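You operate a simulated robot arm through the tools that you are given. There is no shell and no other tool.

You are at the controls of a simulated robot arm. One attempt, no reset.

TASK
Open the tray cover, stir the yellow pot, paint the three disc tops and close the cover over them.
Fine: on tray 4; stir and paint with the grey wide brush, rinse it in the white cup, wipe it on the folded cream cloth and stand it back; lid back on; discs stay on their pegs. Leave the table's air on.

Only the result counts: the job must be done as asked and must still hold three seconds after the hand-in. Knocking over, shifting, dropping, spilling or breaking anything else fails it. Lids that push on must go on centred and level and be pressed home; caps that screw on are set level and turned clockwise until they are tight. Flat cloth is picked up by pressing the open fingertips on it (5 to 10 N) and closing them slowly along it; thin cloth reads only 2 to 8 mm in the jaws.

THE ROBOT
A 6-joint arm with a two-finger gripper, fixed in place. Base frame: the origin is on the floor under the middle of its stand, x ahead of it, y to its left, z up; the work surface is at about z = 760. Readings come in mm, degrees, newtons and seconds.
It reaches about 1572 mm from its shoulder. Its first joint turns from -166.0 to 166.0 degrees. Payload 2.45 kg.
The tool frame sits at the grasp point between the pads (the TCP): z along the fingers, y along the line on which they close. The tips reach 20 mm beyond it. The gripper opens to 140 mm; its body begins 168 mm behind the TCP.
Orientation is that of the tool frame in the base frame, as [roll, pitch, yaw] about the fixed x, y, z axes, in that order (R = Rz(yaw) Ry(pitch) Rx(roll)). With the fingers straight down and closing along the base's y, the tool's x points along the base's -x, its y along +y and its z along -z.

THE INTERFACE
- The arm moves only by the tool servo_tool. Its argument "deltas" is text: rows parted by semicolons, each of 6 numbers parted by spaces: the shift along the tool's x, y, z in units of 20 mm (1.0 is 20 mm), then the turn, a rotation vector about the tool's x, y, z in units of 4 degrees (1.0 is 4 degrees). In form: tx ty tz wx wy wz; .... A call has 1 to 20 rows; each row shifts and turns the commanded pose from where the row before left it, along the tool's axes as they then stand. "grip" is the gripper command, from -1 (shut) to 1 (fully open), values between in proportion, set as the call begins (left out, the last holds). A call with a number of a shift or a turn outside -1 to 1 is refused whole. Each row takes 0.2 s and may step no farther than 50 mm and 8.6 degrees from the row before; otherwise, or with a gripper value out of range, the whole call is refused. Where a pose cannot be reached the arm comes as near as it can. A force on the tool above 70 N (or 10 N above the force at the start of the call, whichever is more), or a blocked arm, ends the call early, and 0.2 s more pass. The fingers move at their own pace (about 45 mm/s each) and stop on an object; they squeeze with about 41 N. The grip force told is the motor's: it shows also when the fingers shut on nothing. Time passes only in rows, and 0.2 s behind the last, so rows that do not move let the fingers close. The reply holds the time, the measured pose of the TCP, the force on the tool along the base axes, the opening and the grip force, in the units named above and with some noise, with the torque about the TCP (base axes, N m) and any sound that the robot's microphone picked up, and new pictures: "show" is both (left out), scene, wrist or none.
- Cameras (640 x 400 px; columns grow to the right, rows downward): "scene" is fixed at [222.5, -491.6, 1604.4]; the picture's right is [0.59, -0.81, 0.00], its down [-0.47, -0.35, -0.81] and it looks along [0.65, 0.48, -0.59] (base axes); focal length 314 px, centre (320, 200). "wrist" rides on the gripper at [78, 11, -209] in the tool frame; the picture's right is [-0.14, 0.99, 0.00], its down [-0.92, -0.13, -0.37] and it looks along [-0.36, -0.05, 0.93] (tool axes); focal length 280 px, centre (320, 200). There is no depth. A picture from a camera that has moved, and an enlarged one, comes with that camera's place and axes in the base frame and with its lens. The place of the scene camera against the robot may be out by one fixed shift of up to 25 mm in any direction.
- zoom(camera, box): a new picture of the part [left, top, right, bottom] of that camera's present view, enlarged. It takes no simulated time.
- close_job(): hands the job in; it is judged then, once.

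Places have to be worked out from the pictures, the camera data and where the tool is seen. Open the gripper and draw the arm clear of the work before you hand the job in, unless the task says otherwise.

The tools are called after "Emit:" by a JSON object that holds its "fn" and its "kwargs". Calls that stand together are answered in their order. servo_tool: Moves the arm, as the interface text tells. Its arguments: {"type":"object","properties":{"deltas":{"type":"string"},"grip":{"type":"number"},"show":{"type":"string","enum":["both","scene","wrist","none"]}},"required":["deltas"]} The other tools are called the same way: zoom (camera, box) takes an enlarged picture of a part of a camera's view; close_job () hands the job in.

At the start:

```text
t: 0.0
tool_pos: [746.0, 48.4, 1282.4]
orientation: [179.9, 0.2, -180.0]
ft_force: [0.1, 0.6, -0.1]
wrist_torque: [-0.01, -0.01, -0.01]
finger_gap: 139.8
gripper_force: 0.1
```

scene: 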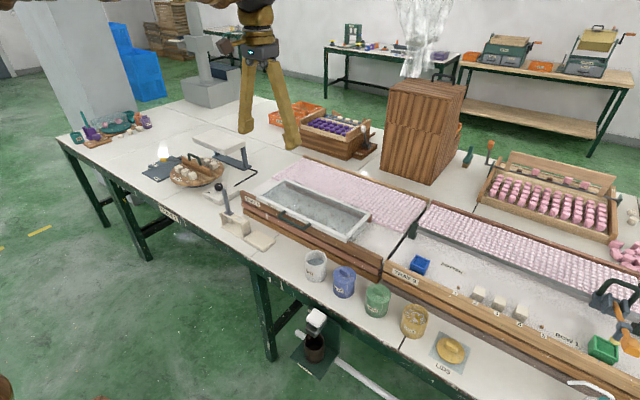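
wrist: 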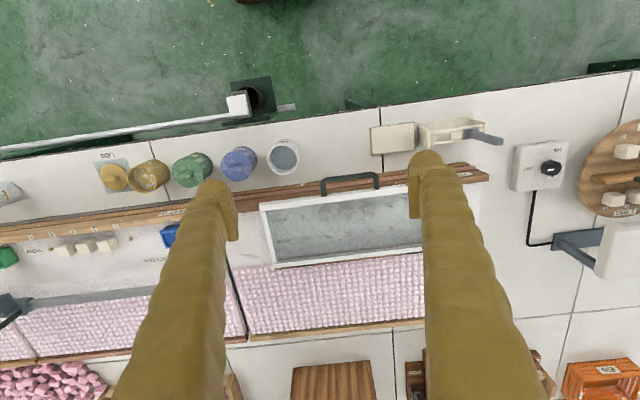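

I start by looking closely at both views to identify the trays, pots, brush, cup and cloth before moving.

Emit:
{"fn": "zoom", "kwargs": {"camera": "scene", "box": [200, 150, 420, 290]}}

Emit:
{"fn": "zoom", "kwargs": {"camera": "scene", "box": [380, 230, 640, 400]}}

Emit:
{"fn": "zoom", "kwargs": {"camera": "wrist", "box": [80, 70, 320, 220]}}

Emit:
{"fn": "zoom", "kwargs": {"camera": "wrist", "box": [340, 80, 640, 270]}}

Emit:
{"fn": "zoom", "kwargs": {"camera": "wrist", "box": [0, 200, 260, 400]}}

```text
2.86 times, centred on (310, 220) of scene
camera zoom: at [222.5, -491.6, 1604.4], right [0.59, -0.81, 0.0], down [-0.47, -0.35, -0.81], along [0.65, 0.48, -0.59], focal length 898 px, centre (349, 143)
```

zoom: 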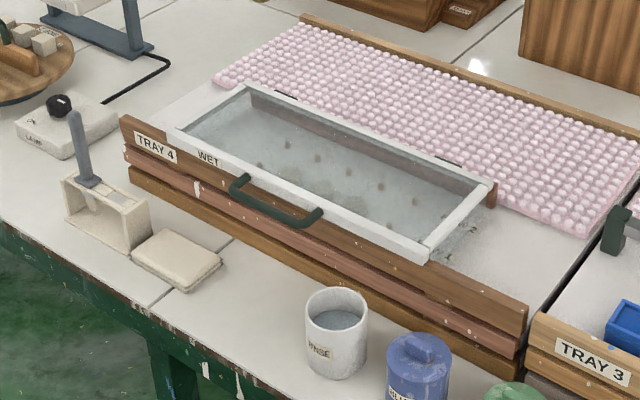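

```text
2.35 times, centred on (510, 315) of scene
camera zoom: at [222.5, -491.6, 1604.4], right [0.59, -0.81, 0.0], down [-0.47, -0.35, -0.81], along [0.65, 0.48, -0.59], focal length 740 px, centre (-127, -71)
```

zoom: 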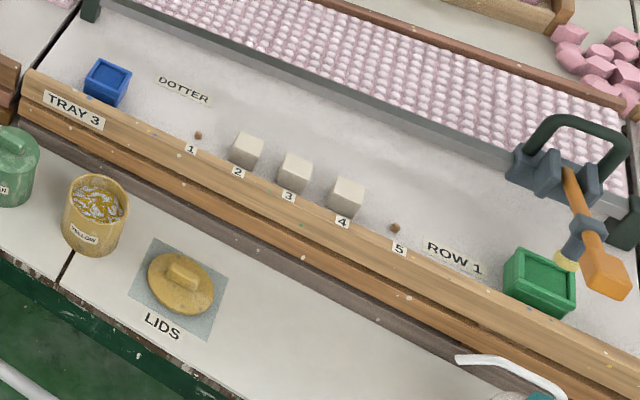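

```text
2.67 times, centred on (200, 145) of wrist
camera zoom: at [668.3, 57.1, 1492.1], right [0.14, 0.99, 0.0], down [0.92, -0.13, 0.37], along [0.37, -0.05, -0.93], focal length 748 px, centre (640, 347)
```

zoom: 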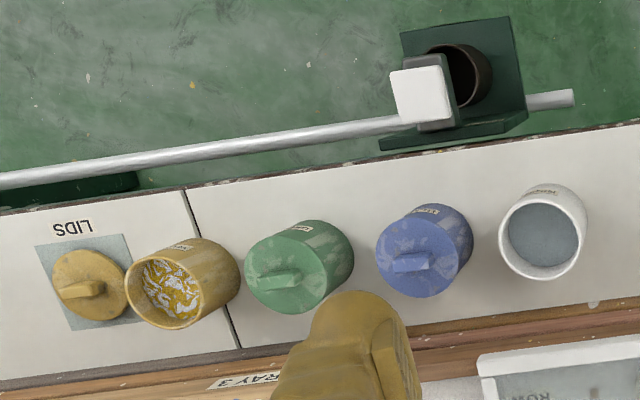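

```text
2.11 times, centred on (490, 175) of wrist
camera zoom: at [668.3, 57.1, 1492.1], right [0.14, 0.99, 0.0], down [0.92, -0.13, 0.37], along [0.37, -0.05, -0.93], focal length 590 px, centre (-38, 253)
```

zoom: 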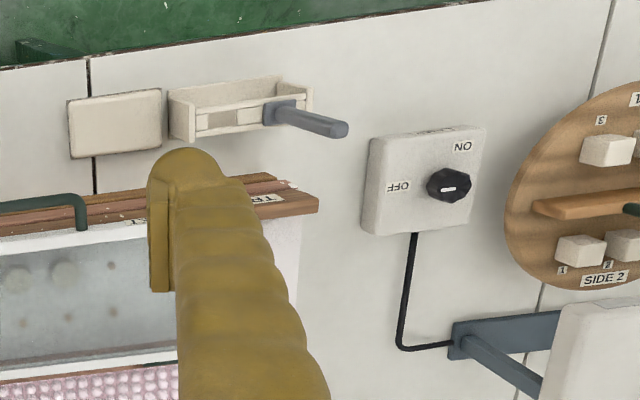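

```text
2.00 times, centred on (130, 300) of wrist
camera zoom: at [668.3, 57.1, 1492.1], right [0.14, 0.99, 0.0], down [0.92, -0.13, 0.37], along [0.37, -0.05, -0.93], focal length 561 px, centre (700, 0)
```

zoom: 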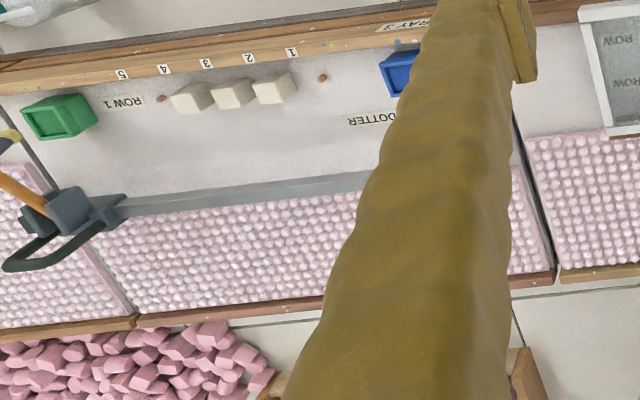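

The brush stand is near (810, 365), cloth near (812, 231), rinse cup near (812, -50), yellow pot near (808, -387), its lid near (810, -520), and the tray 4 cover handle near (882, 98). I go closer over the brush and cloth for a better look.

Emit:
{"fn": "servo_tool", "kwargs": {"deltas": "0 1 0.7 0 0 0;0 1 0.7 0 0 0;0 1 0.7 0 0 0;0 1 0.7 0 0 0;0 1 0.7 0 0 0;0 1 0.7 0 0 0;0 1 0.7 0 0 0;0 1 0.7 0 0 0;0 1 0.7 0 0 0;0 1 0.7 0 0 0;0 1 0.7 0 0 0;0 1 0.7 0 0 0;0 1 0.7 0 0 0;0 0 0 0 0 0;0 0 0 0 0 0"}}

```text
t: 3.2
tool_pos: [748.8, 308.5, 1101.0]
orientation: [-180.0, 0.1, -180.0]
ft_force: [0.0, 0.8, 0.8]
wrist_torque: [0.0, -0.02, 0.01]
finger_gap: 140.2
gripper_force: 0.1
camera wrist: at [670.5, 317.5, 1311.0], right [0.14, 0.99, 0.0], down [0.92, -0.13, 0.37], along [0.37, -0.05, -0.93], focal length 280 px, centre (320, 200)
```

scene: 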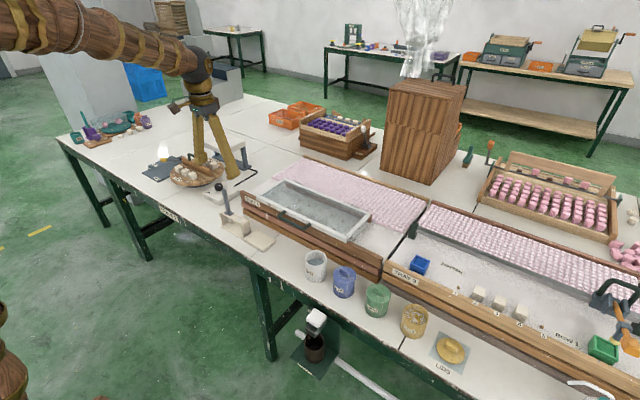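
wrist: 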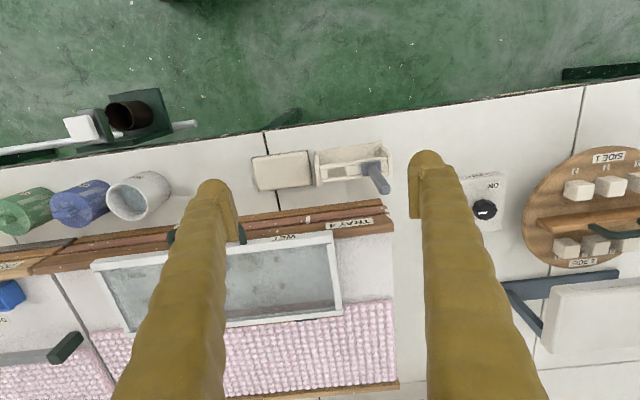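

The brush and cloth are now between the fingers. I enlarge that area.

Emit:
{"fn": "zoom", "kwargs": {"camera": "wrist", "box": [230, 120, 430, 245]}}

Emit:
{"fn": "zoom", "kwargs": {"camera": "scene", "box": [200, 170, 320, 260]}}

Emit:
{"fn": "zoom", "kwargs": {"camera": "wrist", "box": [80, 190, 400, 390]}}

```text
3.20 times, centred on (330, 182) of wrist
camera zoom: at [670.5, 317.5, 1311.0], right [0.14, 0.99, 0.0], down [0.92, -0.13, 0.37], along [0.37, -0.05, -0.93], focal length 897 px, centre (288, 256)
```

zoom: 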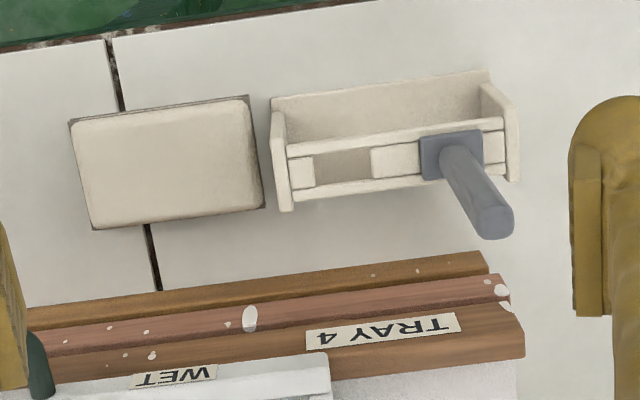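

```text
4.44 times, centred on (260, 215) of scene
camera zoom: at [222.5, -491.6, 1604.4], right [0.59, -0.81, 0.0], down [-0.47, -0.35, -0.81], along [0.65, 0.48, -0.59], focal length 1397 px, centre (587, 133)
```

zoom: 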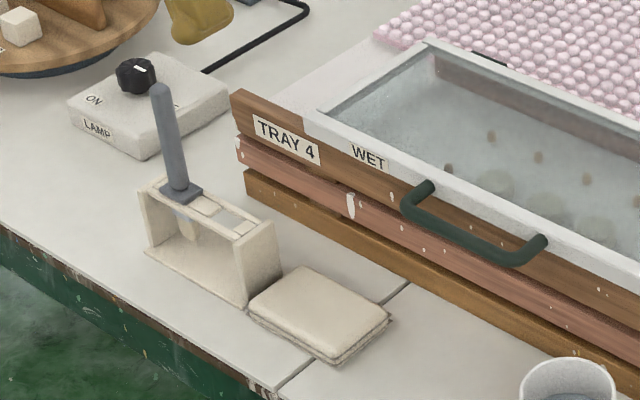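

```text
2.00 times, centred on (240, 290) of wrist
camera zoom: at [670.5, 317.5, 1311.0], right [0.14, 0.99, 0.0], down [0.92, -0.13, 0.37], along [0.37, -0.05, -0.93], focal length 561 px, centre (480, 20)
```

zoom: 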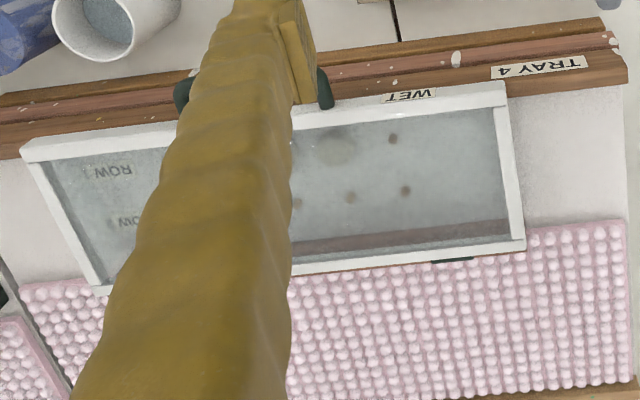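

The brush handle is vertical at about (810, 387), its tip at z≈948 and its collar at z≈842. The cover frame looks hinged at the back, near x≈1056, with its handle bar near (863, 98, 900), so I move above the tray to study the hinges and discs.

Emit:
{"fn": "servo_tool", "kwargs": {"deltas": "-0.6 -0.9 -0.8 0 0 0;-0.6 -0.9 -0.8 0 0 0;-0.6 -0.9 -0.8 0 0 0;-0.6 -0.9 -0.8 0 0 0;-0.6 -0.9 -0.8 0 0 0;-0.6 -0.9 -0.8 0 0 0;-0.6 -0.9 -0.8 0 0 0;-0.6 -0.9 -0.8 0 0 0;-0.6 -0.9 0 0 0 0;-0.6 -0.9 0 0 0 0;-0.6 -0.9 0 0 0 0;-0.6 -0.9 0 0 0 0;0 0 0 0 0 0;0 0 0 0 0 0", "grip": -1}}

```text
t: 6.2
tool_pos: [891.7, 91.3, 1230.2]
orientation: [180.0, 0.1, -180.0]
ft_force: [0.6, -0.2, 0.1]
wrist_torque: [0.04, 0.0, 0.05]
finger_gap: 0.3
gripper_force: 29.3
camera wrist: at [813.1, 100.8, 1438.7], right [0.14, 0.99, 0.0], down [0.92, -0.13, 0.37], along [0.37, -0.05, -0.93], focal length 280 px, centre (320, 200)
```

scene: 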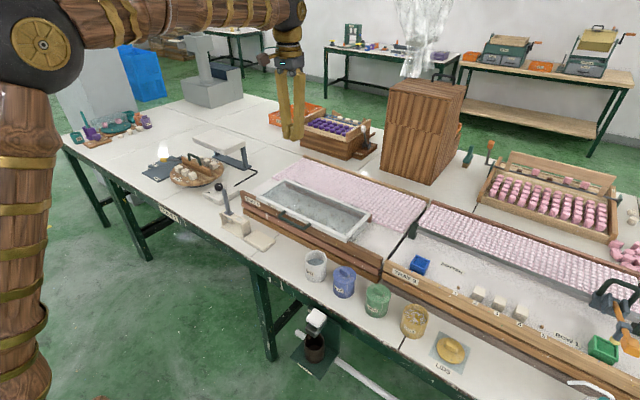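
wrist: 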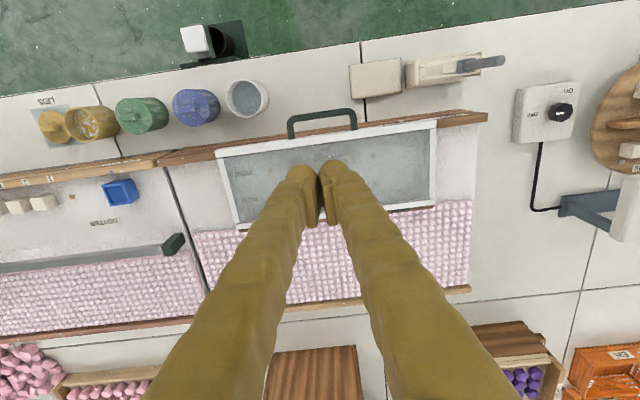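

Emit:
{"fn": "zoom", "kwargs": {"camera": "wrist", "box": [200, 90, 480, 265]}}

Emit:
{"fn": "zoom", "kwargs": {"camera": "scene", "box": [260, 170, 390, 260]}}

Emit:
{"fn": "zoom", "kwargs": {"camera": "wrist", "box": [20, 70, 300, 245]}}

```text
2.29 times, centred on (340, 178) of wrist
camera zoom: at [813.1, 100.8, 1438.7], right [0.14, 0.99, 0.0], down [0.92, -0.13, 0.37], along [0.37, -0.05, -0.93], focal length 641 px, centre (274, 251)
```

zoom: 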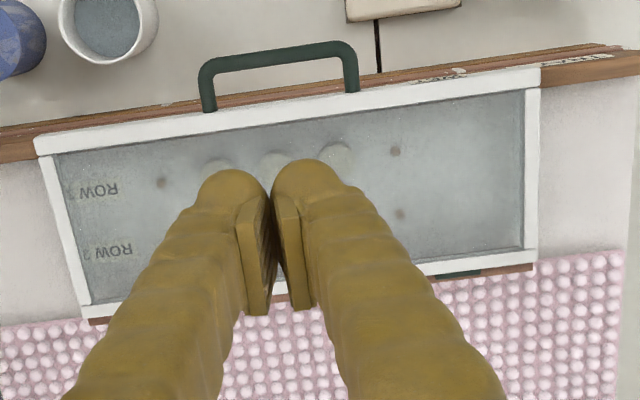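

```text
4.44 times, centred on (325, 215) of scene
camera zoom: at [222.5, -491.6, 1604.4], right [0.59, -0.81, 0.0], down [-0.47, -0.35, -0.81], along [0.65, 0.48, -0.59], focal length 1397 px, centre (298, 133)
```

zoom: 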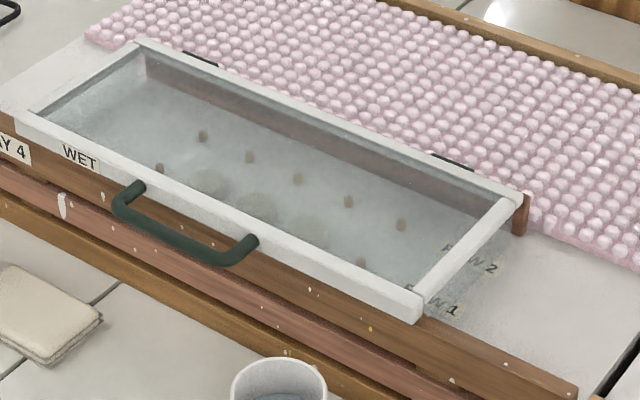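

```text
2.29 times, centred on (160, 158) of wrist
camera zoom: at [813.1, 100.8, 1438.7], right [0.14, 0.99, 0.0], down [0.92, -0.13, 0.37], along [0.37, -0.05, -0.93], focal length 641 px, centre (686, 297)
```

zoom: 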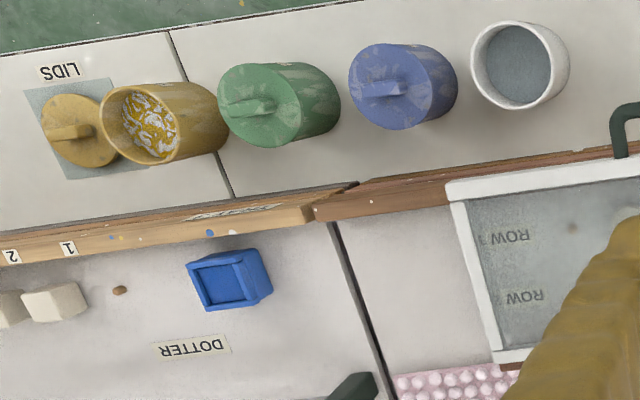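

Row 1 has five pegs and the three discs sit on the middle ones. The cover is hinged along the back, and its handle bar is along y at about x≈860, z≈895, so I will take it from the front with a horizontal tool. I back off and start turning the wrist.

Emit:
{"fn": "servo_tool", "kwargs": {"deltas": "1 0 0 0 0 0;1 0 0 0 0 0;1 0 0 0 0 0;1 0 0 0 0 0;1 0 0 0 0 0;1 0 0 0 0 0;1 0 0 0 0 0;1 0 0 0 0 0;0 0 0 0 0 1;0 0 0 0 0 1;0 0 0 0 0 1;0 0 0 0 0 1;0 0 0 0 0 1;0 0 0 0 0 1;0 0 0 0 0 1;0 0 0 0 0 1;0 0 0 0 0 1;0 0 0 0 0 1;0 0 0 0 0 1;0 0 0 0 0 1", "grip": 0, "show": "none"}}

Emit:
{"fn": "servo_tool", "kwargs": {"deltas": "0 0 0 0 0 1;0 0 0 0 0 1;0 0 0 0 0 1;0 0 0 0 0 1;0 0 0 0 0 1;0 0 0 0 0 1;0 0 0 0 0 1;0 0 0 0 0 1;0 0 0 0 0 1;0 0 0 0 0 1;0 0 0 0 0 0.5;0 0 0 0 0 0;0 0 0 0 0 0", "show": "both"}}

```text
t: 10.4
tool_pos: [732.4, 90.4, 1229.5]
orientation: [179.9, -0.1, 132.0]
ft_force: [-0.5, 0.2, -0.1]
wrist_torque: [0.0, 0.0, 0.03]
finger_gap: 69.9
gripper_force: 0.1
```

```text
t: 13.2
tool_pos: [729.4, 90.8, 1229.9]
orientation: [179.9, -0.1, 89.9]
ft_force: [-0.1, 0.3, 0.6]
wrist_torque: [0.0, 0.01, -0.01]
finger_gap: 70.2
gripper_force: 0.0
camera wrist: at [740.9, 167.9, 1438.4], right [0.99, -0.14, 0.0], down [-0.13, -0.92, 0.37], along [-0.05, -0.36, -0.93], focal length 280 px, centre (320, 200)
```

scene: 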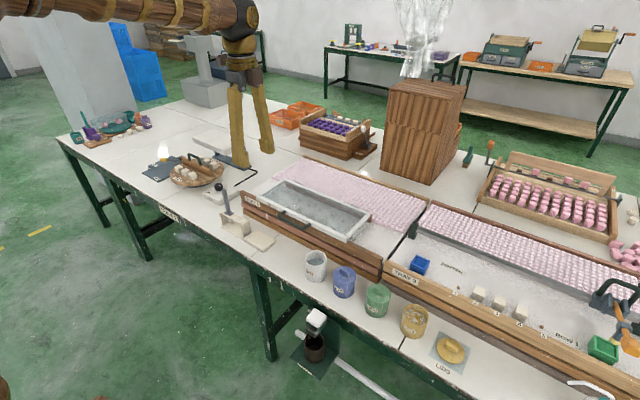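
wrist: 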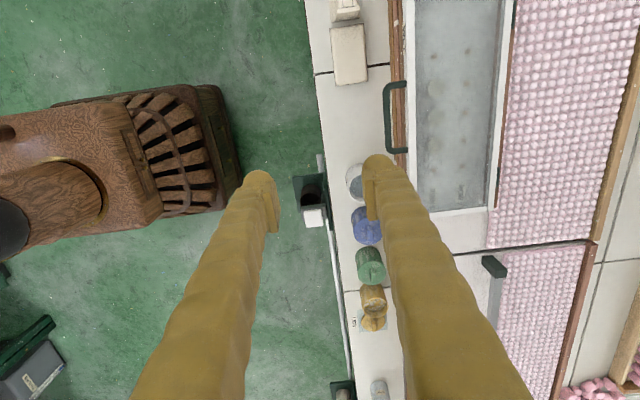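

The wrist turn is done. Now I pitch the tool toward horizontal, pointing at +x.

Emit:
{"fn": "servo_tool", "kwargs": {"deltas": "0 0 0 -1 0 0;0 0 0 -1 0 0;0 0 0 -1 0 0;0 0 0 -1 0 0;0 0 0 -1 0 0;0 0 0 -1 0 0;0 0 0 -1 0 0;0 0 0 -1 0 0;0 0 0 -1 0 0;0 0 0 -1 0 0;0 0 0 -1 0 0;0 0 0 -1 0 0;0 0 0 -1 0 0;0 0 0 -1 0 0;0 0 0 -1 0 0;0 0 0 -1 0 0;0 0 0 -1 0 0;0 0 0 -1 0 0;0 0 0 0 0 0;0 0 0 0 0 0"}}

```text
t: 17.4
tool_pos: [730.9, 83.3, 1258.6]
orientation: [119.8, 0.1, 90.1]
ft_force: [0.0, 0.4, 0.1]
wrist_torque: [0.01, 0.03, -0.01]
finger_gap: 70.2
gripper_force: 0.1
out of reach, approached as far as the arm can: row 15, 16, 17, 18
camera wrist: at [554.7, 160.0, 1371.4], right [0.49, -0.13, 0.86], down [-0.38, -0.92, 0.08], along [0.78, -0.37, -0.51], focal length 280 px, centre (320, 200)
```

scene: 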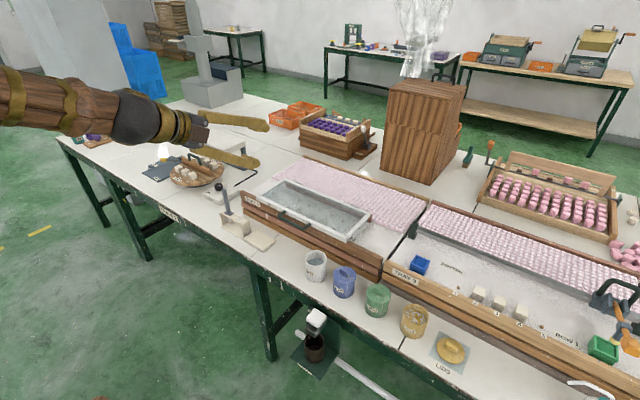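
wrist: 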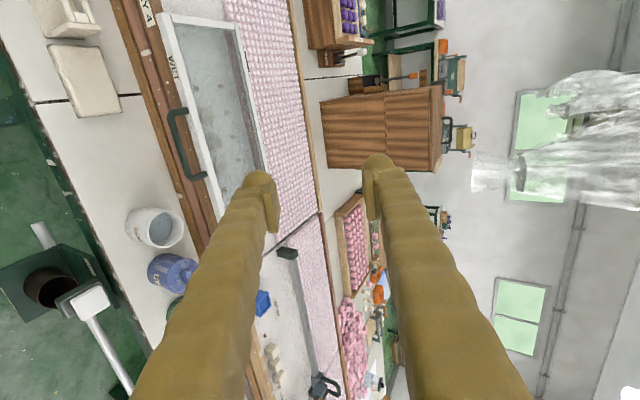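

The arm hit its reach limit at about 60° of tilt this close in. I move the commanded pose forward and down, where a flatter tool should be reachable, still well clear of the tray.

Emit:
{"fn": "servo_tool", "kwargs": {"deltas": "0 -0.86 0.6 0 0 0;0 -0.86 0.6 0 0 0;0 -0.86 0.6 0 0 0;0 -0.86 0.6 0 0 0;0 -0.86 0.6 0 0 0;0 -0.86 0.6 0 0 0;0 -0.86 0.6 0 0 0;0 -0.86 0.6 0 0 0;0 -0.86 0.6 0 0 0;0 -0.86 0.6 0 0 0;0 0 0 0 0 0"}}

```text
t: 19.8
tool_pos: [738.0, 67.3, 1207.4]
orientation: [123.5, -1.1, 92.3]
ft_force: [0.8, -0.9, 0.4]
wrist_torque: [-0.03, -0.01, 0.03]
finger_gap: 69.9
gripper_force: 0.0
out of reach, approached as far as the arm can: row 1, 2, 3, 4, 5, 6, 7, 8, 9, 10
camera wrist: at [567.1, 134.6, 1334.0], right [0.55, -0.13, 0.82], down [-0.34, -0.94, 0.08], along [0.76, -0.32, -0.56], focal length 280 px, centre (320, 200)
```

scene: 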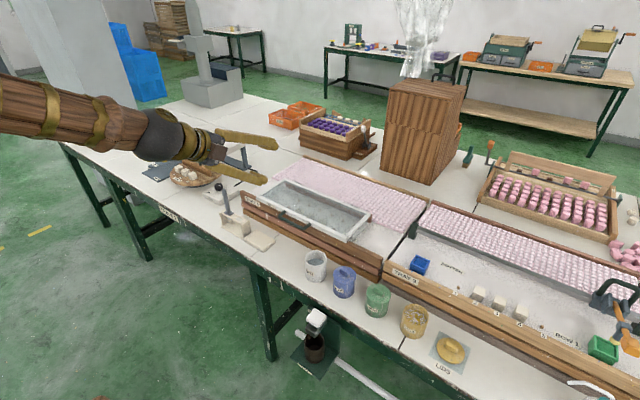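
wrist: 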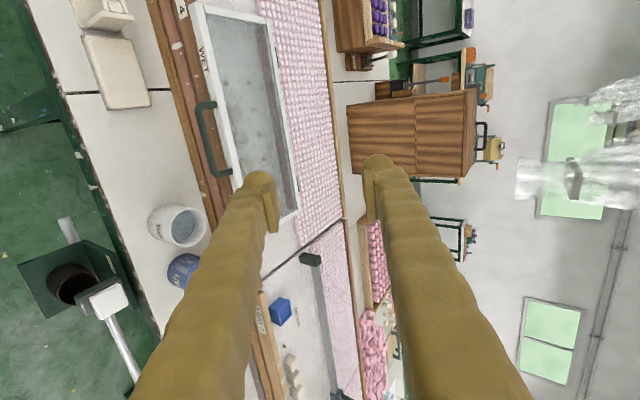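

The commanded tilt is still beyond the limit, so I bring it back to about 45° from vertical and see where the arm settles.

Emit:
{"fn": "servo_tool", "kwargs": {"deltas": "0 0 0 1 0 0;0 0 0 1 0 0;0 0 0 1 0 0;0 0 0 1 0 0;0 0 0 1 0 0;0 0 0 1 0 0;0 0 0 0.7 0 0;0 0 0 0 0 0;0 0 0 0 0 0"}}

```text
t: 21.8
tool_pos: [747.3, 49.4, 1192.5]
orientation: [142.3, 0.9, 89.0]
ft_force: [-0.9, -0.1, -0.7]
wrist_torque: [0.02, 0.02, -0.01]
finger_gap: 69.9
gripper_force: 0.1
out of reach, approached as far as the arm can: row 1, 3
camera wrist: at [629.4, 130.8, 1363.5], right [0.78, -0.14, 0.61], down [-0.34, -0.91, 0.23], along [0.52, -0.39, -0.76], focal length 280 px, centre (320, 200)
```

scene: 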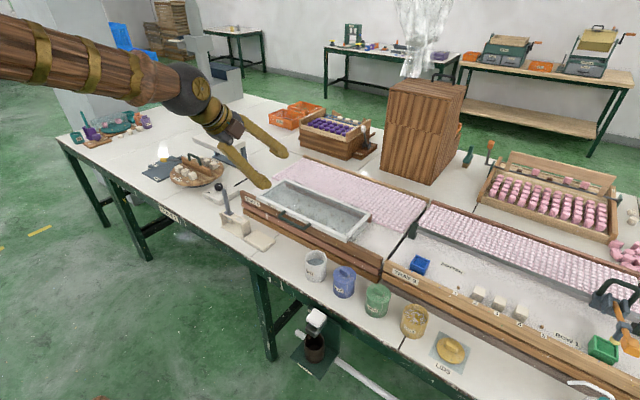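
wrist: 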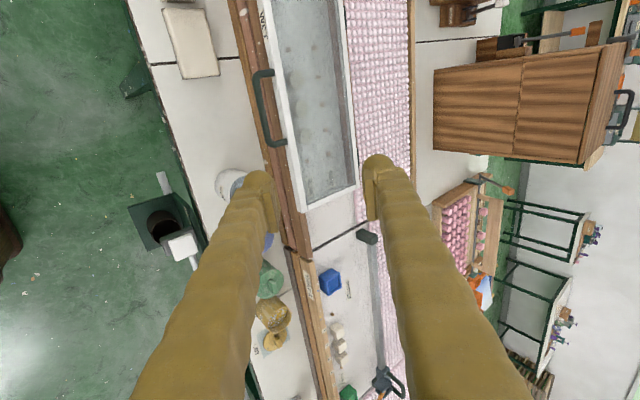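

The tilt is now 38° at (747, 49, 1192). I go down and forward to just short of the handle, keeping the tilt.

Emit:
{"fn": "servo_tool", "kwargs": {"deltas": "0.225 -0.383 0.905 0 0 0;0.225 -0.383 0.905 0 0 0;0.225 -0.383 0.905 0 0 0;0.225 -0.383 0.905 0 0 0;0.225 -0.383 0.905 0 0 0;0.225 -0.383 0.905 0 0 0;0.225 -0.383 0.905 0 0 0;0.225 -0.383 0.905 0 0 0;0.225 -0.383 0.905 0 0 0;0.225 -0.383 0.905 0 0 0;0 0 0 0 0 0;0 0 0 0 0 0"}}

```text
t: 24.4
tool_pos: [796.7, 92.4, 998.8]
orientation: [142.3, 0.9, 89.0]
ft_force: [0.5, -0.7, 0.4]
wrist_torque: [-0.04, 0.0, -0.01]
finger_gap: 69.9
gripper_force: 0.1
camera wrist: at [679.4, 173.4, 1170.4], right [0.78, -0.14, 0.61], down [-0.34, -0.91, 0.23], along [0.52, -0.39, -0.76], focal length 280 px, centre (320, 200)
```

scene: 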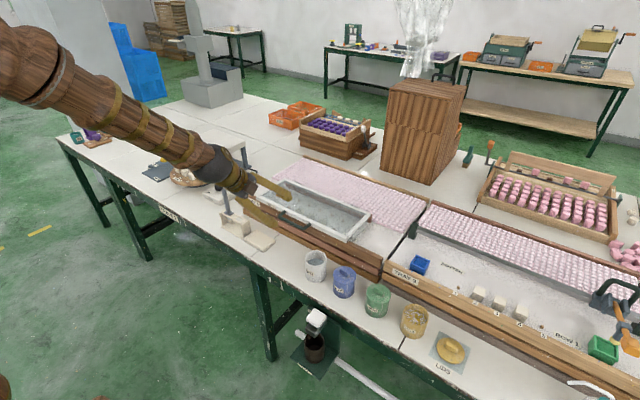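
wrist: 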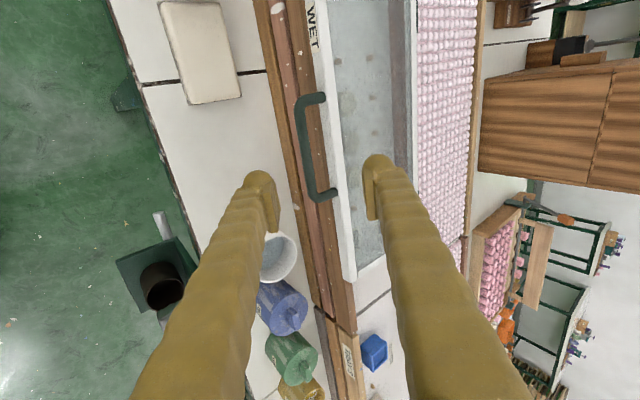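

I enlarge the handle in this view to fix its position before placing the fingers around it.

Emit:
{"fn": "zoom", "kwargs": {"camera": "wrist", "box": [240, 60, 400, 220]}}

Emit:
{"fn": "zoom", "kwargs": {"camera": "scene", "box": [220, 160, 380, 260]}}

```text
2.50 times, centred on (320, 140) of wrist
camera zoom: at [679.4, 173.4, 1170.4], right [0.78, -0.14, 0.61], down [-0.34, -0.91, 0.23], along [0.52, -0.39, -0.76], focal length 701 px, centre (320, 350)
```

zoom: 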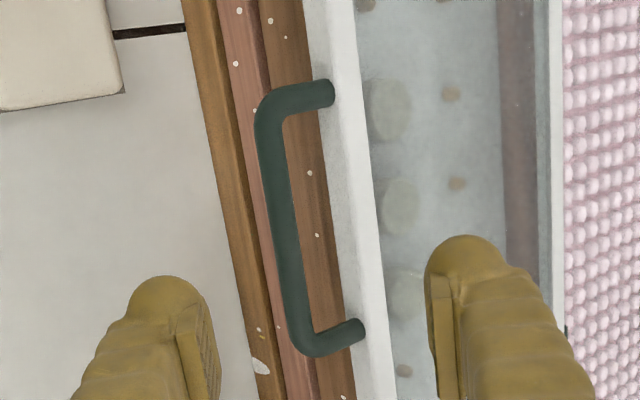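

```text
4.00 times, centred on (300, 210) of scene
camera zoom: at [222.5, -491.6, 1604.4], right [0.59, -0.81, 0.0], down [-0.47, -0.35, -0.81], along [0.65, 0.48, -0.59], focal length 1257 px, centre (400, 160)
```

zoom: 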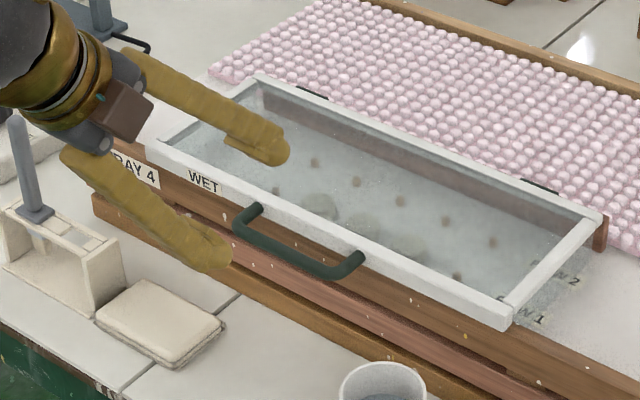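

The bar is at x≈860, z≈892, spanning y 40–156 with about 13 mm diameter, and the frame front is at x≈898. I trim the yaw, tilt to about 45° and come to 60 mm short of the bar with a 60 mm gap.

Emit:
{"fn": "servo_tool", "kwargs": {"deltas": "0 0 0 -0.9 0.17 -0.03;0 0 0 -0.93 0.16 -0.03;0.06 -0.51 1 0 0 0;0.06 -0.51 1 0 0 0;0.06 -0.52 1 0 0 0;0 0 0 0 0 0;0 0 0 0 0 0", "grip": -0.143}}

```text
t: 26.0
tool_pos: [840.9, 86.1, 1017.3]
orientation: [136.9, 0.0, 90.2]
ft_force: [-0.6, -0.2, -0.2]
wrist_torque: [0.02, 0.01, 0.0]
finger_gap: 60.1
gripper_force: 0.1
out of reach, approached as far as the arm can: row 2, 3, 4, 5
camera wrist: at [706.6, 161.0, 1176.2], right [0.72, -0.13, 0.68], down [-0.34, -0.92, 0.18], along [0.6, -0.36, -0.71], focal length 280 px, centre (320, 200)
```

scene: 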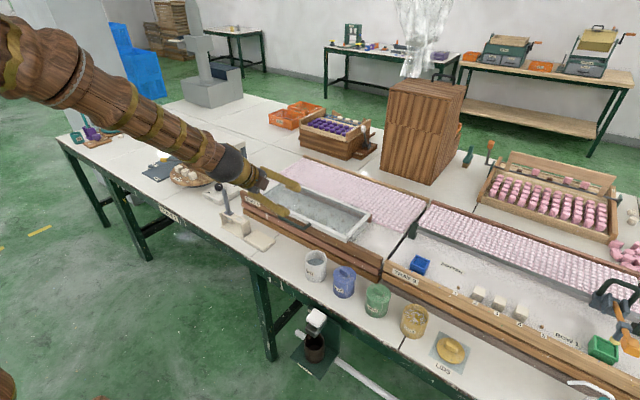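
wrist: 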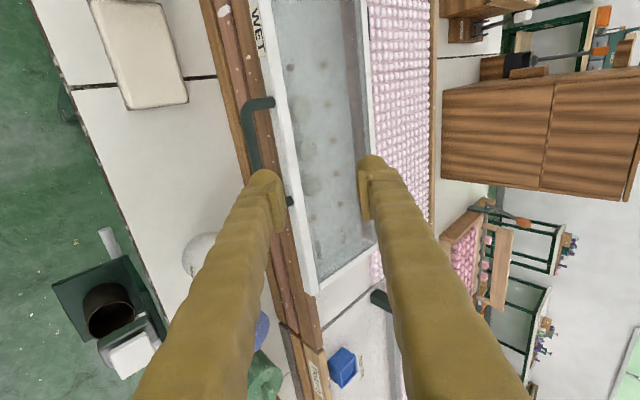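

The wrist goes straight at about 43° tilt and cannot pass that, so I will use about 30° from vertical. My clearance estimate says a finger still fits between bar and frame. I go to a point 70 mm back from the bar along the tool axis.

Emit:
{"fn": "servo_tool", "kwargs": {"deltas": "0 0 0 1 0 0;0 0 0 1 0 0;0 0 0 1 0 0;0 0 0 0.28 0 0;0.17 -0.77 0.79 0 0 0;0.17 -0.77 0.79 0 0 0;0.17 -0.77 0.79 0 0 0;0 0 0 0 0 0;0 0 0 0 0 0", "grip": -0.43}}

```text
t: 28.0
tool_pos: [825.4, 91.3, 928.2]
orientation: [145.2, 0.4, 89.6]
ft_force: [-0.3, 0.6, 0.4]
wrist_torque: [0.0, -0.01, 0.0]
finger_gap: 40.0
gripper_force: 0.1
out of reach, approached as far as the arm can: row 2, 3
camera wrist: at [716.7, 170.3, 1105.2], right [0.81, -0.14, 0.57], down [-0.32, -0.92, 0.24], along [0.49, -0.38, -0.79], focal length 280 px, centre (320, 200)
```

scene: 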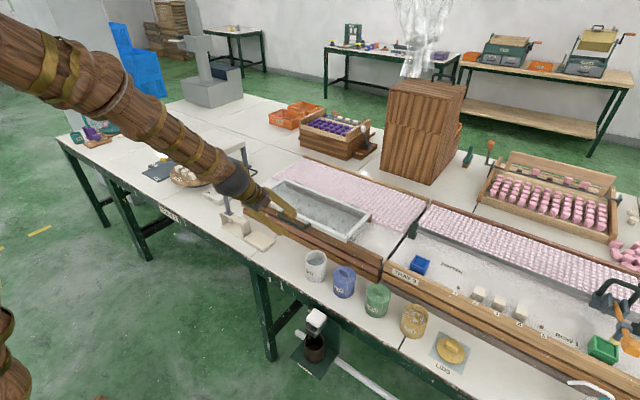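
wrist: 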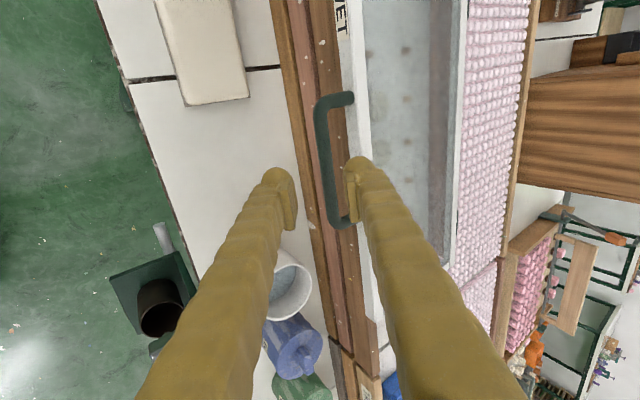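

At 35° tilt I'm at (825, 91, 928). I ease to 28°, narrow the gap to 24 mm and line up 30 mm short of the final spot to check the alignment.

Emit:
{"fn": "servo_tool", "kwargs": {"deltas": "0 0 0 0.85 0 0;0 0 0 0.85 0 0;0.235 0.48 0.41 0 0 0;0 0 0 0 0 0;0 0 0 0 0 0", "grip": -0.657}}

```text
t: 29.2
tool_pos: [837.5, 95.0, 926.2]
orientation: [152.0, 0.5, 89.6]
ft_force: [-0.2, -0.3, -0.9]
wrist_torque: [0.0, -0.01, 0.04]
finger_gap: 23.9
gripper_force: 0.0
camera wrist: at [749.9, 174.3, 1114.5], right [0.87, -0.14, 0.47], down [-0.29, -0.92, 0.27], along [0.39, -0.38, -0.84], focal length 280 px, centre (320, 200)
```

scene: 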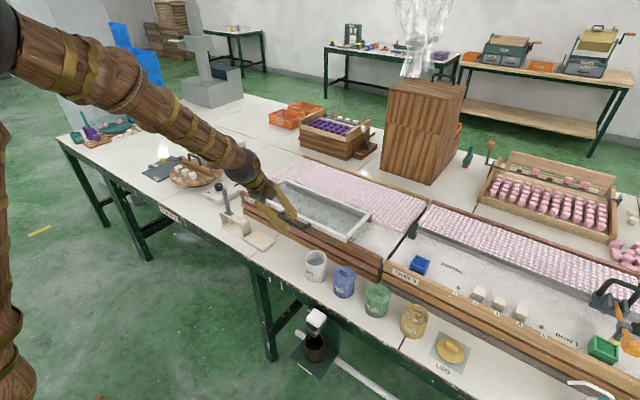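
wrist: 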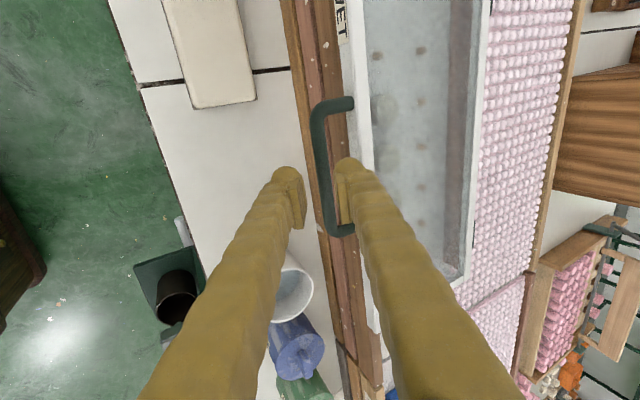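

Emit:
{"fn": "zoom", "kwargs": {"camera": "wrist", "box": [260, 80, 420, 260]}}

Emit:
{"fn": "zoom", "kwargs": {"camera": "scene", "box": [220, 150, 360, 260]}}

```text
2.22 times, centred on (340, 170) of wrist
camera zoom: at [749.9, 174.3, 1114.5], right [0.87, -0.14, 0.47], down [-0.29, -0.92, 0.27], along [0.39, -0.38, -0.84], focal length 623 px, centre (276, 267)
```

zoom: 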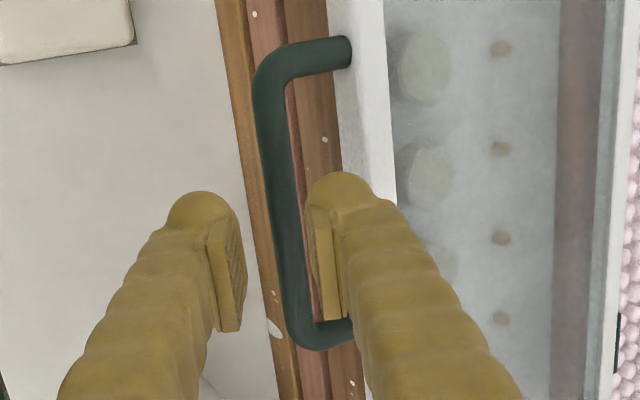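

```text
3.64 times, centred on (290, 205) of scene
camera zoom: at [222.5, -491.6, 1604.4], right [0.59, -0.81, 0.0], down [-0.47, -0.35, -0.81], along [0.65, 0.48, -0.59], focal length 1143 px, centre (429, 182)
```

zoom: 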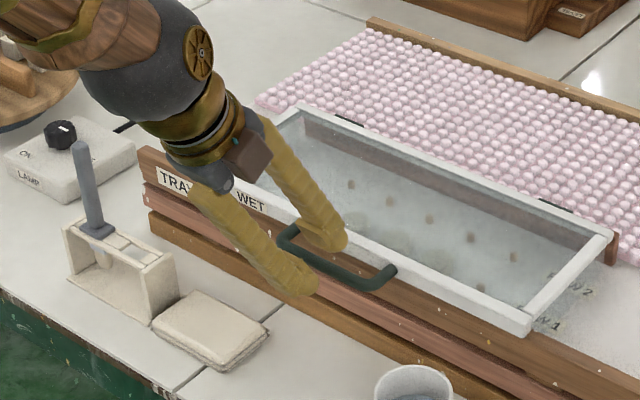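

The bar measures (859.5, 891), lying between the fingers. I advance about 29 mm along the tool axis in small steps and watch the force.

Emit:
{"fn": "servo_tool", "kwargs": {"deltas": "0 0.05 0.25 0 0 0;0 0 0.25 0 0 0;0 0 0.25 0 0 0;0 0 0.2 0 0 0;0 0 0 0 0 0"}}

```text
t: 30.4
tool_pos: [847.9, 96.4, 910.7]
orientation: [152.0, 0.5, 89.7]
ft_force: [-0.5, -0.3, -0.4]
wrist_torque: [0.01, 0.02, 0.0]
finger_gap: 23.7
gripper_force: 0.0
camera wrist: at [759.1, 174.6, 1099.4], right [0.87, -0.14, 0.47], down [-0.29, -0.92, 0.27], along [0.39, -0.38, -0.84], focal length 280 px, centre (320, 200)
```

scene: 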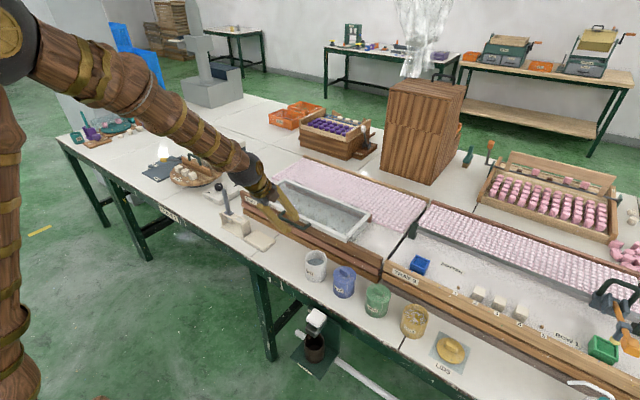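
wrist: 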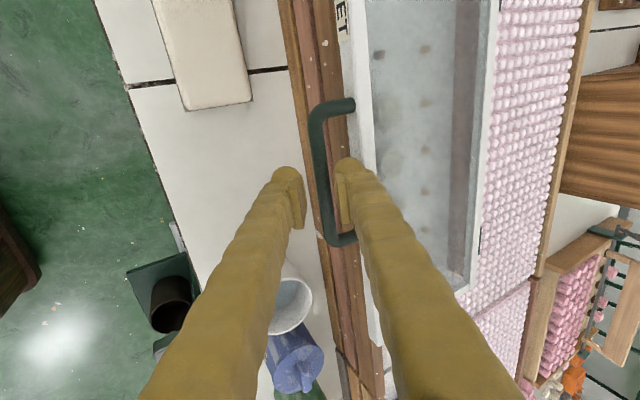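

No contact yet. I advance another 12 mm.

Emit:
{"fn": "servo_tool", "kwargs": {"deltas": "0 0 0.2 0 0 0;0 0 0.2 0 0 0;0 0 0.2 0 0 0;0 0 0 0 0 0"}}

Emit:
{"fn": "zoom", "kwargs": {"camera": "wrist", "box": [260, 80, 420, 260]}}

Emit:
{"fn": "zoom", "kwargs": {"camera": "scene", "box": [230, 170, 330, 250]}}

```text
t: 31.4
tool_pos: [853.2, 96.3, 898.9]
orientation: [152.0, 0.6, 89.6]
ft_force: [0.4, 0.2, -0.9]
wrist_torque: [-0.02, 0.02, 0.01]
finger_gap: 24.2
gripper_force: 0.1
camera wrist: at [765.3, 174.8, 1088.0], right [0.87, -0.14, 0.47], down [-0.29, -0.92, 0.27], along [0.39, -0.38, -0.84], focal length 280 px, centre (320, 200)
```

scene: 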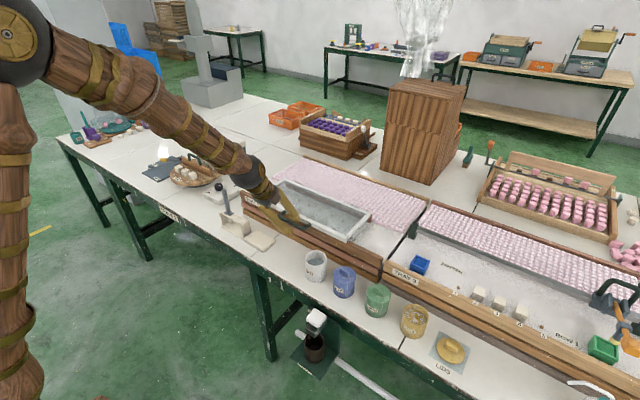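
wrist: 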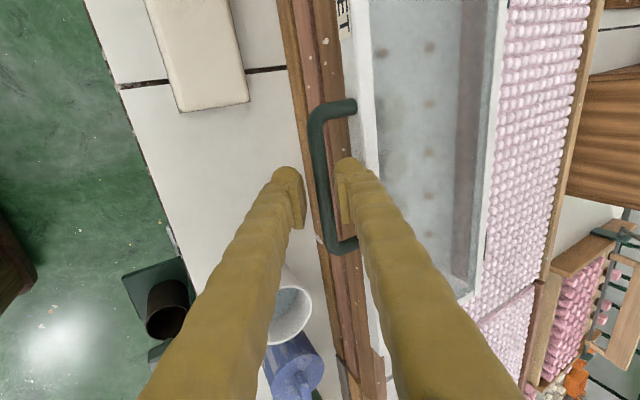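

```text
2.22 times, centred on (340, 170) of wrist
camera zoom: at [765.3, 174.8, 1088.0], right [0.87, -0.14, 0.47], down [-0.29, -0.92, 0.27], along [0.39, -0.38, -0.84], focal length 623 px, centre (276, 267)
```

zoom: 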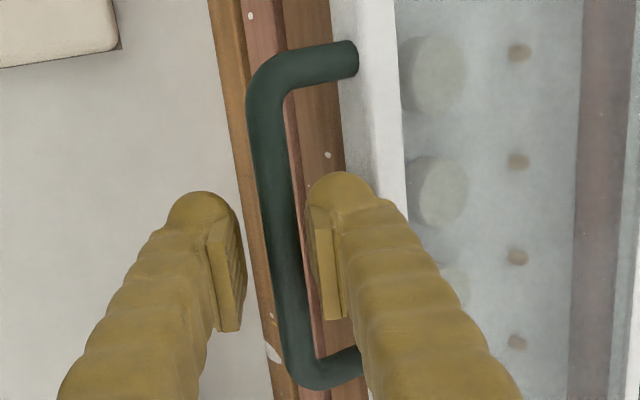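

```text
5.00 times, centred on (280, 210) of scene
camera zoom: at [222.5, -491.6, 1604.4], right [0.59, -0.81, 0.0], down [-0.47, -0.35, -0.81], along [0.65, 0.48, -0.59], focal length 1572 px, centre (520, 150)
```

zoom: 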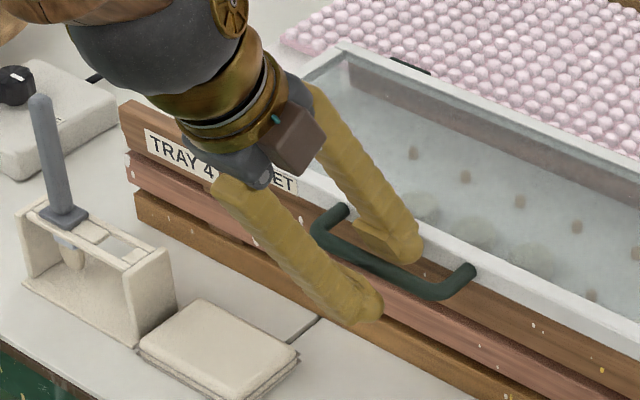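

The bar sits between the pads. I narrow the cage to 16 mm.

Emit:
{"fn": "servo_tool", "kwargs": {"deltas": "0 0 0 0 0 0;0 0 0 0 0 0", "grip": -0.771, "show": "none"}}

```text
t: 32.0
tool_pos: [853.1, 95.5, 899.4]
orientation: [152.1, 0.5, 89.6]
ft_force: [5.8, -0.8, 0.5]
wrist_torque: [0.01, -0.04, 0.04]
finger_gap: 19.6
gripper_force: 3.1
```

The upper pad touched first (+5.8 N in x), so the bar lies about 3 mm toward it. I shift 3 mm that way to center it.

Emit:
{"fn": "servo_tool", "kwargs": {"deltas": "0 0.08 0 0 0 0;0 0.08 0 0 0 0;0 0 0 0 0 0;0 0 0 0 0 0", "grip": -0.771, "show": "none"}}

```text
t: 33.0
tool_pos: [855.0, 94.7, 900.9]
orientation: [152.0, 0.5, 89.6]
ft_force: [-0.5, -0.1, -0.9]
wrist_torque: [-0.04, -0.01, 0.03]
finger_gap: 16.0
gripper_force: 0.0
```

The bar is now free inside a 16 mm cage. I start lifting along the hinge arc (radius about 214 mm about x≈1074), first to about 12° of opening.

Emit:
{"fn": "servo_tool", "kwargs": {"deltas": "0 0.373 -0.647 0 0 0;0 0.417 -0.619 0 0 0;0 0.46 -0.588 0 0 0;0 0 0 0 0 0"}}

Emit:
{"fn": "zoom", "kwargs": {"camera": "scene", "box": [220, 160, 400, 260]}}

```text
t: 34.0
tool_pos: [860.3, 95.6, 946.6]
orientation: [152.0, 0.5, 89.6]
ft_force: [0.6, -0.1, 0.5]
wrist_torque: [0.03, -0.01, 0.01]
finger_gap: 16.0
gripper_force: 0.0
camera wrist: at [772.1, 174.6, 1134.3], right [0.87, -0.14, 0.47], down [-0.29, -0.92, 0.27], along [0.39, -0.38, -0.84], focal length 280 px, centre (320, 200)
```

scene: 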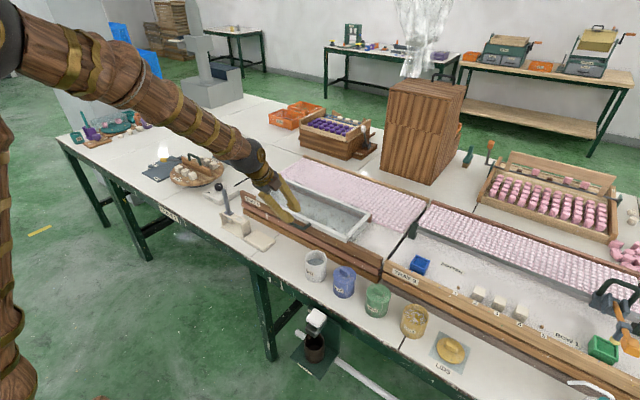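
wrist: 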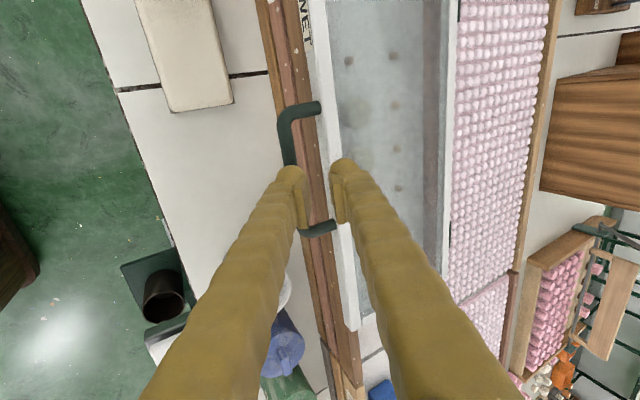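

```text
3.56 times, centred on (310, 210) of scene
camera zoom: at [222.5, -491.6, 1604.4], right [0.59, -0.81, 0.0], down [-0.47, -0.35, -0.81], along [0.65, 0.48, -0.59], focal length 1118 px, centre (356, 164)
```

zoom: 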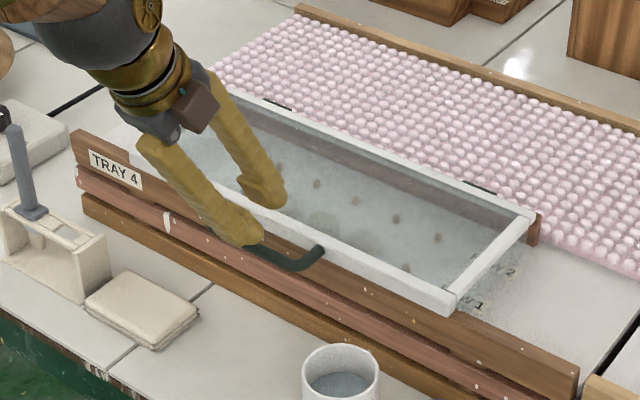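

The cover didn't rise. The bar slipped out past the tips because the cage was loose. I go back with a 24 mm gap and will pinch the bar this time.

Emit:
{"fn": "servo_tool", "kwargs": {"deltas": "0 -0.65 0 0 0 0;0 -0.6 0 0 0 0;0 0 0.4 0 0 0;0 0 0.4 0 0 0;0 0 0.4 0 0 0;0 0 0.3 0 0 0;0 0 0.2 0 0 0;0 0 0.2 0 0 0;0 0 0 0 0 0", "grip": -0.657}}

Emit:
{"fn": "zoom", "kwargs": {"camera": "wrist", "box": [260, 80, 420, 260]}}

```text
t: 36.0
tool_pos: [857.1, 94.1, 900.7]
orientation: [152.0, 0.5, 89.6]
ft_force: [0.3, 0.2, -0.1]
wrist_torque: [-0.02, -0.04, -0.02]
finger_gap: 23.9
gripper_force: 0.0
camera wrist: at [769.1, 172.3, 1088.8], right [0.87, -0.14, 0.47], down [-0.29, -0.92, 0.27], along [0.39, -0.38, -0.84], focal length 280 px, centre (320, 200)
```

scene: 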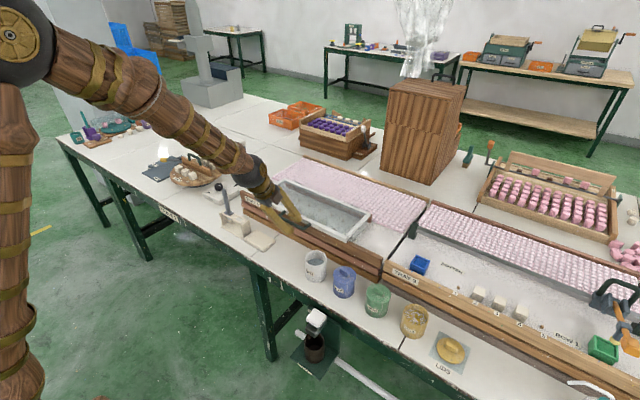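
wrist: 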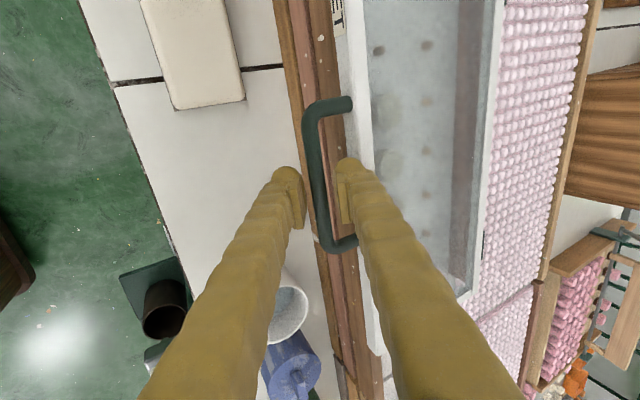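

```text
2.22 times, centred on (340, 170) of wrist
camera zoom: at [769.1, 172.3, 1088.8], right [0.87, -0.14, 0.47], down [-0.29, -0.92, 0.27], along [0.39, -0.38, -0.84], focal length 623 px, centre (276, 267)
```

zoom: 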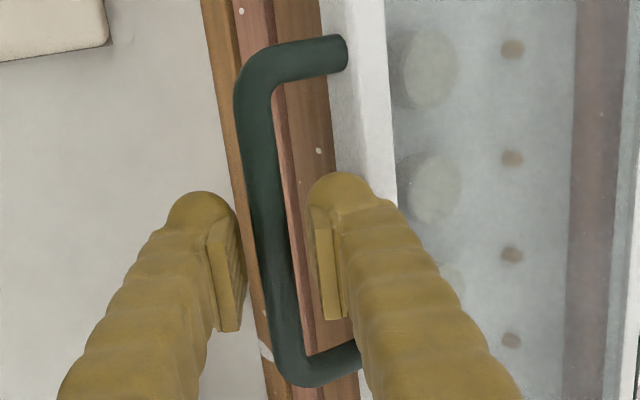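

I re-center by 1.7 mm and squeeze the bar.

Emit:
{"fn": "servo_tool", "kwargs": {"deltas": "0 -0.085 0 0 0 0;0 0 0.1 0 0 0;0 0 0 0 0 0;0 0 0 0 0 0", "grip": -0.78, "show": "none"}}

Emit:
{"fn": "servo_tool", "kwargs": {"deltas": "0 0 0 0 0 0;0 0 0 0 0 0;0 0 0 0 0 0", "grip": -1, "show": "none"}}

```text
t: 37.0
tool_pos: [854.8, 95.5, 897.7]
orientation: [152.0, 0.6, 89.7]
ft_force: [0.9, -0.1, 0.9]
wrist_torque: [0.02, -0.02, 0.05]
finger_gap: 16.1
gripper_force: 0.5
```

```text
t: 37.8
tool_pos: [857.6, 94.7, 898.7]
orientation: [151.8, 0.6, 89.7]
ft_force: [49.8, -6.3, 0.5]
wrist_torque: [-0.34, -0.26, 0.74]
finger_gap: 10.3
gripper_force: 37.3
```

The bar is 10.3 mm thick and the tool is being pulled +x by 50 N, so I'm about 4 mm short. I relieve it by shifting that way.

Emit:
{"fn": "servo_tool", "kwargs": {"deltas": "0 0.07 0 0 0 0;0 0.07 0 0 0 0;0 0 0 0 0 0", "show": "none"}}

```text
t: 38.6
tool_pos: [857.1, 94.7, 899.4]
orientation: [152.0, 0.5, 89.6]
ft_force: [26.9, -2.7, 4.2]
wrist_torque: [-0.34, -0.1, 0.79]
finger_gap: 10.5
gripper_force: 37.7
```

Emit:
{"fn": "servo_tool", "kwargs": {"deltas": "0 0.07 0 0 0 0;0 0.05 0 0 0 0;0 0 0 0 0 0", "show": "none"}}

```text
t: 39.4
tool_pos: [859.1, 95.1, 898.6]
orientation: [152.2, 0.7, 89.6]
ft_force: [-31.5, -2.9, -3.4]
wrist_torque: [-0.35, 0.15, 0.73]
finger_gap: 9.1
gripper_force: 37.0
```

Slightly overshot (−31 N), so I come back about 1.3 mm.

Emit:
{"fn": "servo_tool", "kwargs": {"deltas": "0 -0.065 0 0 0 0;0 0 0 0 0 0", "show": "none"}}

```text
t: 40.0
tool_pos: [858.7, 95.5, 900.6]
orientation: [152.1, 0.6, 89.6]
ft_force: [-30.9, -10.0, -4.0]
wrist_torque: [-0.46, 0.16, 0.81]
finger_gap: 8.9
gripper_force: 36.2
```

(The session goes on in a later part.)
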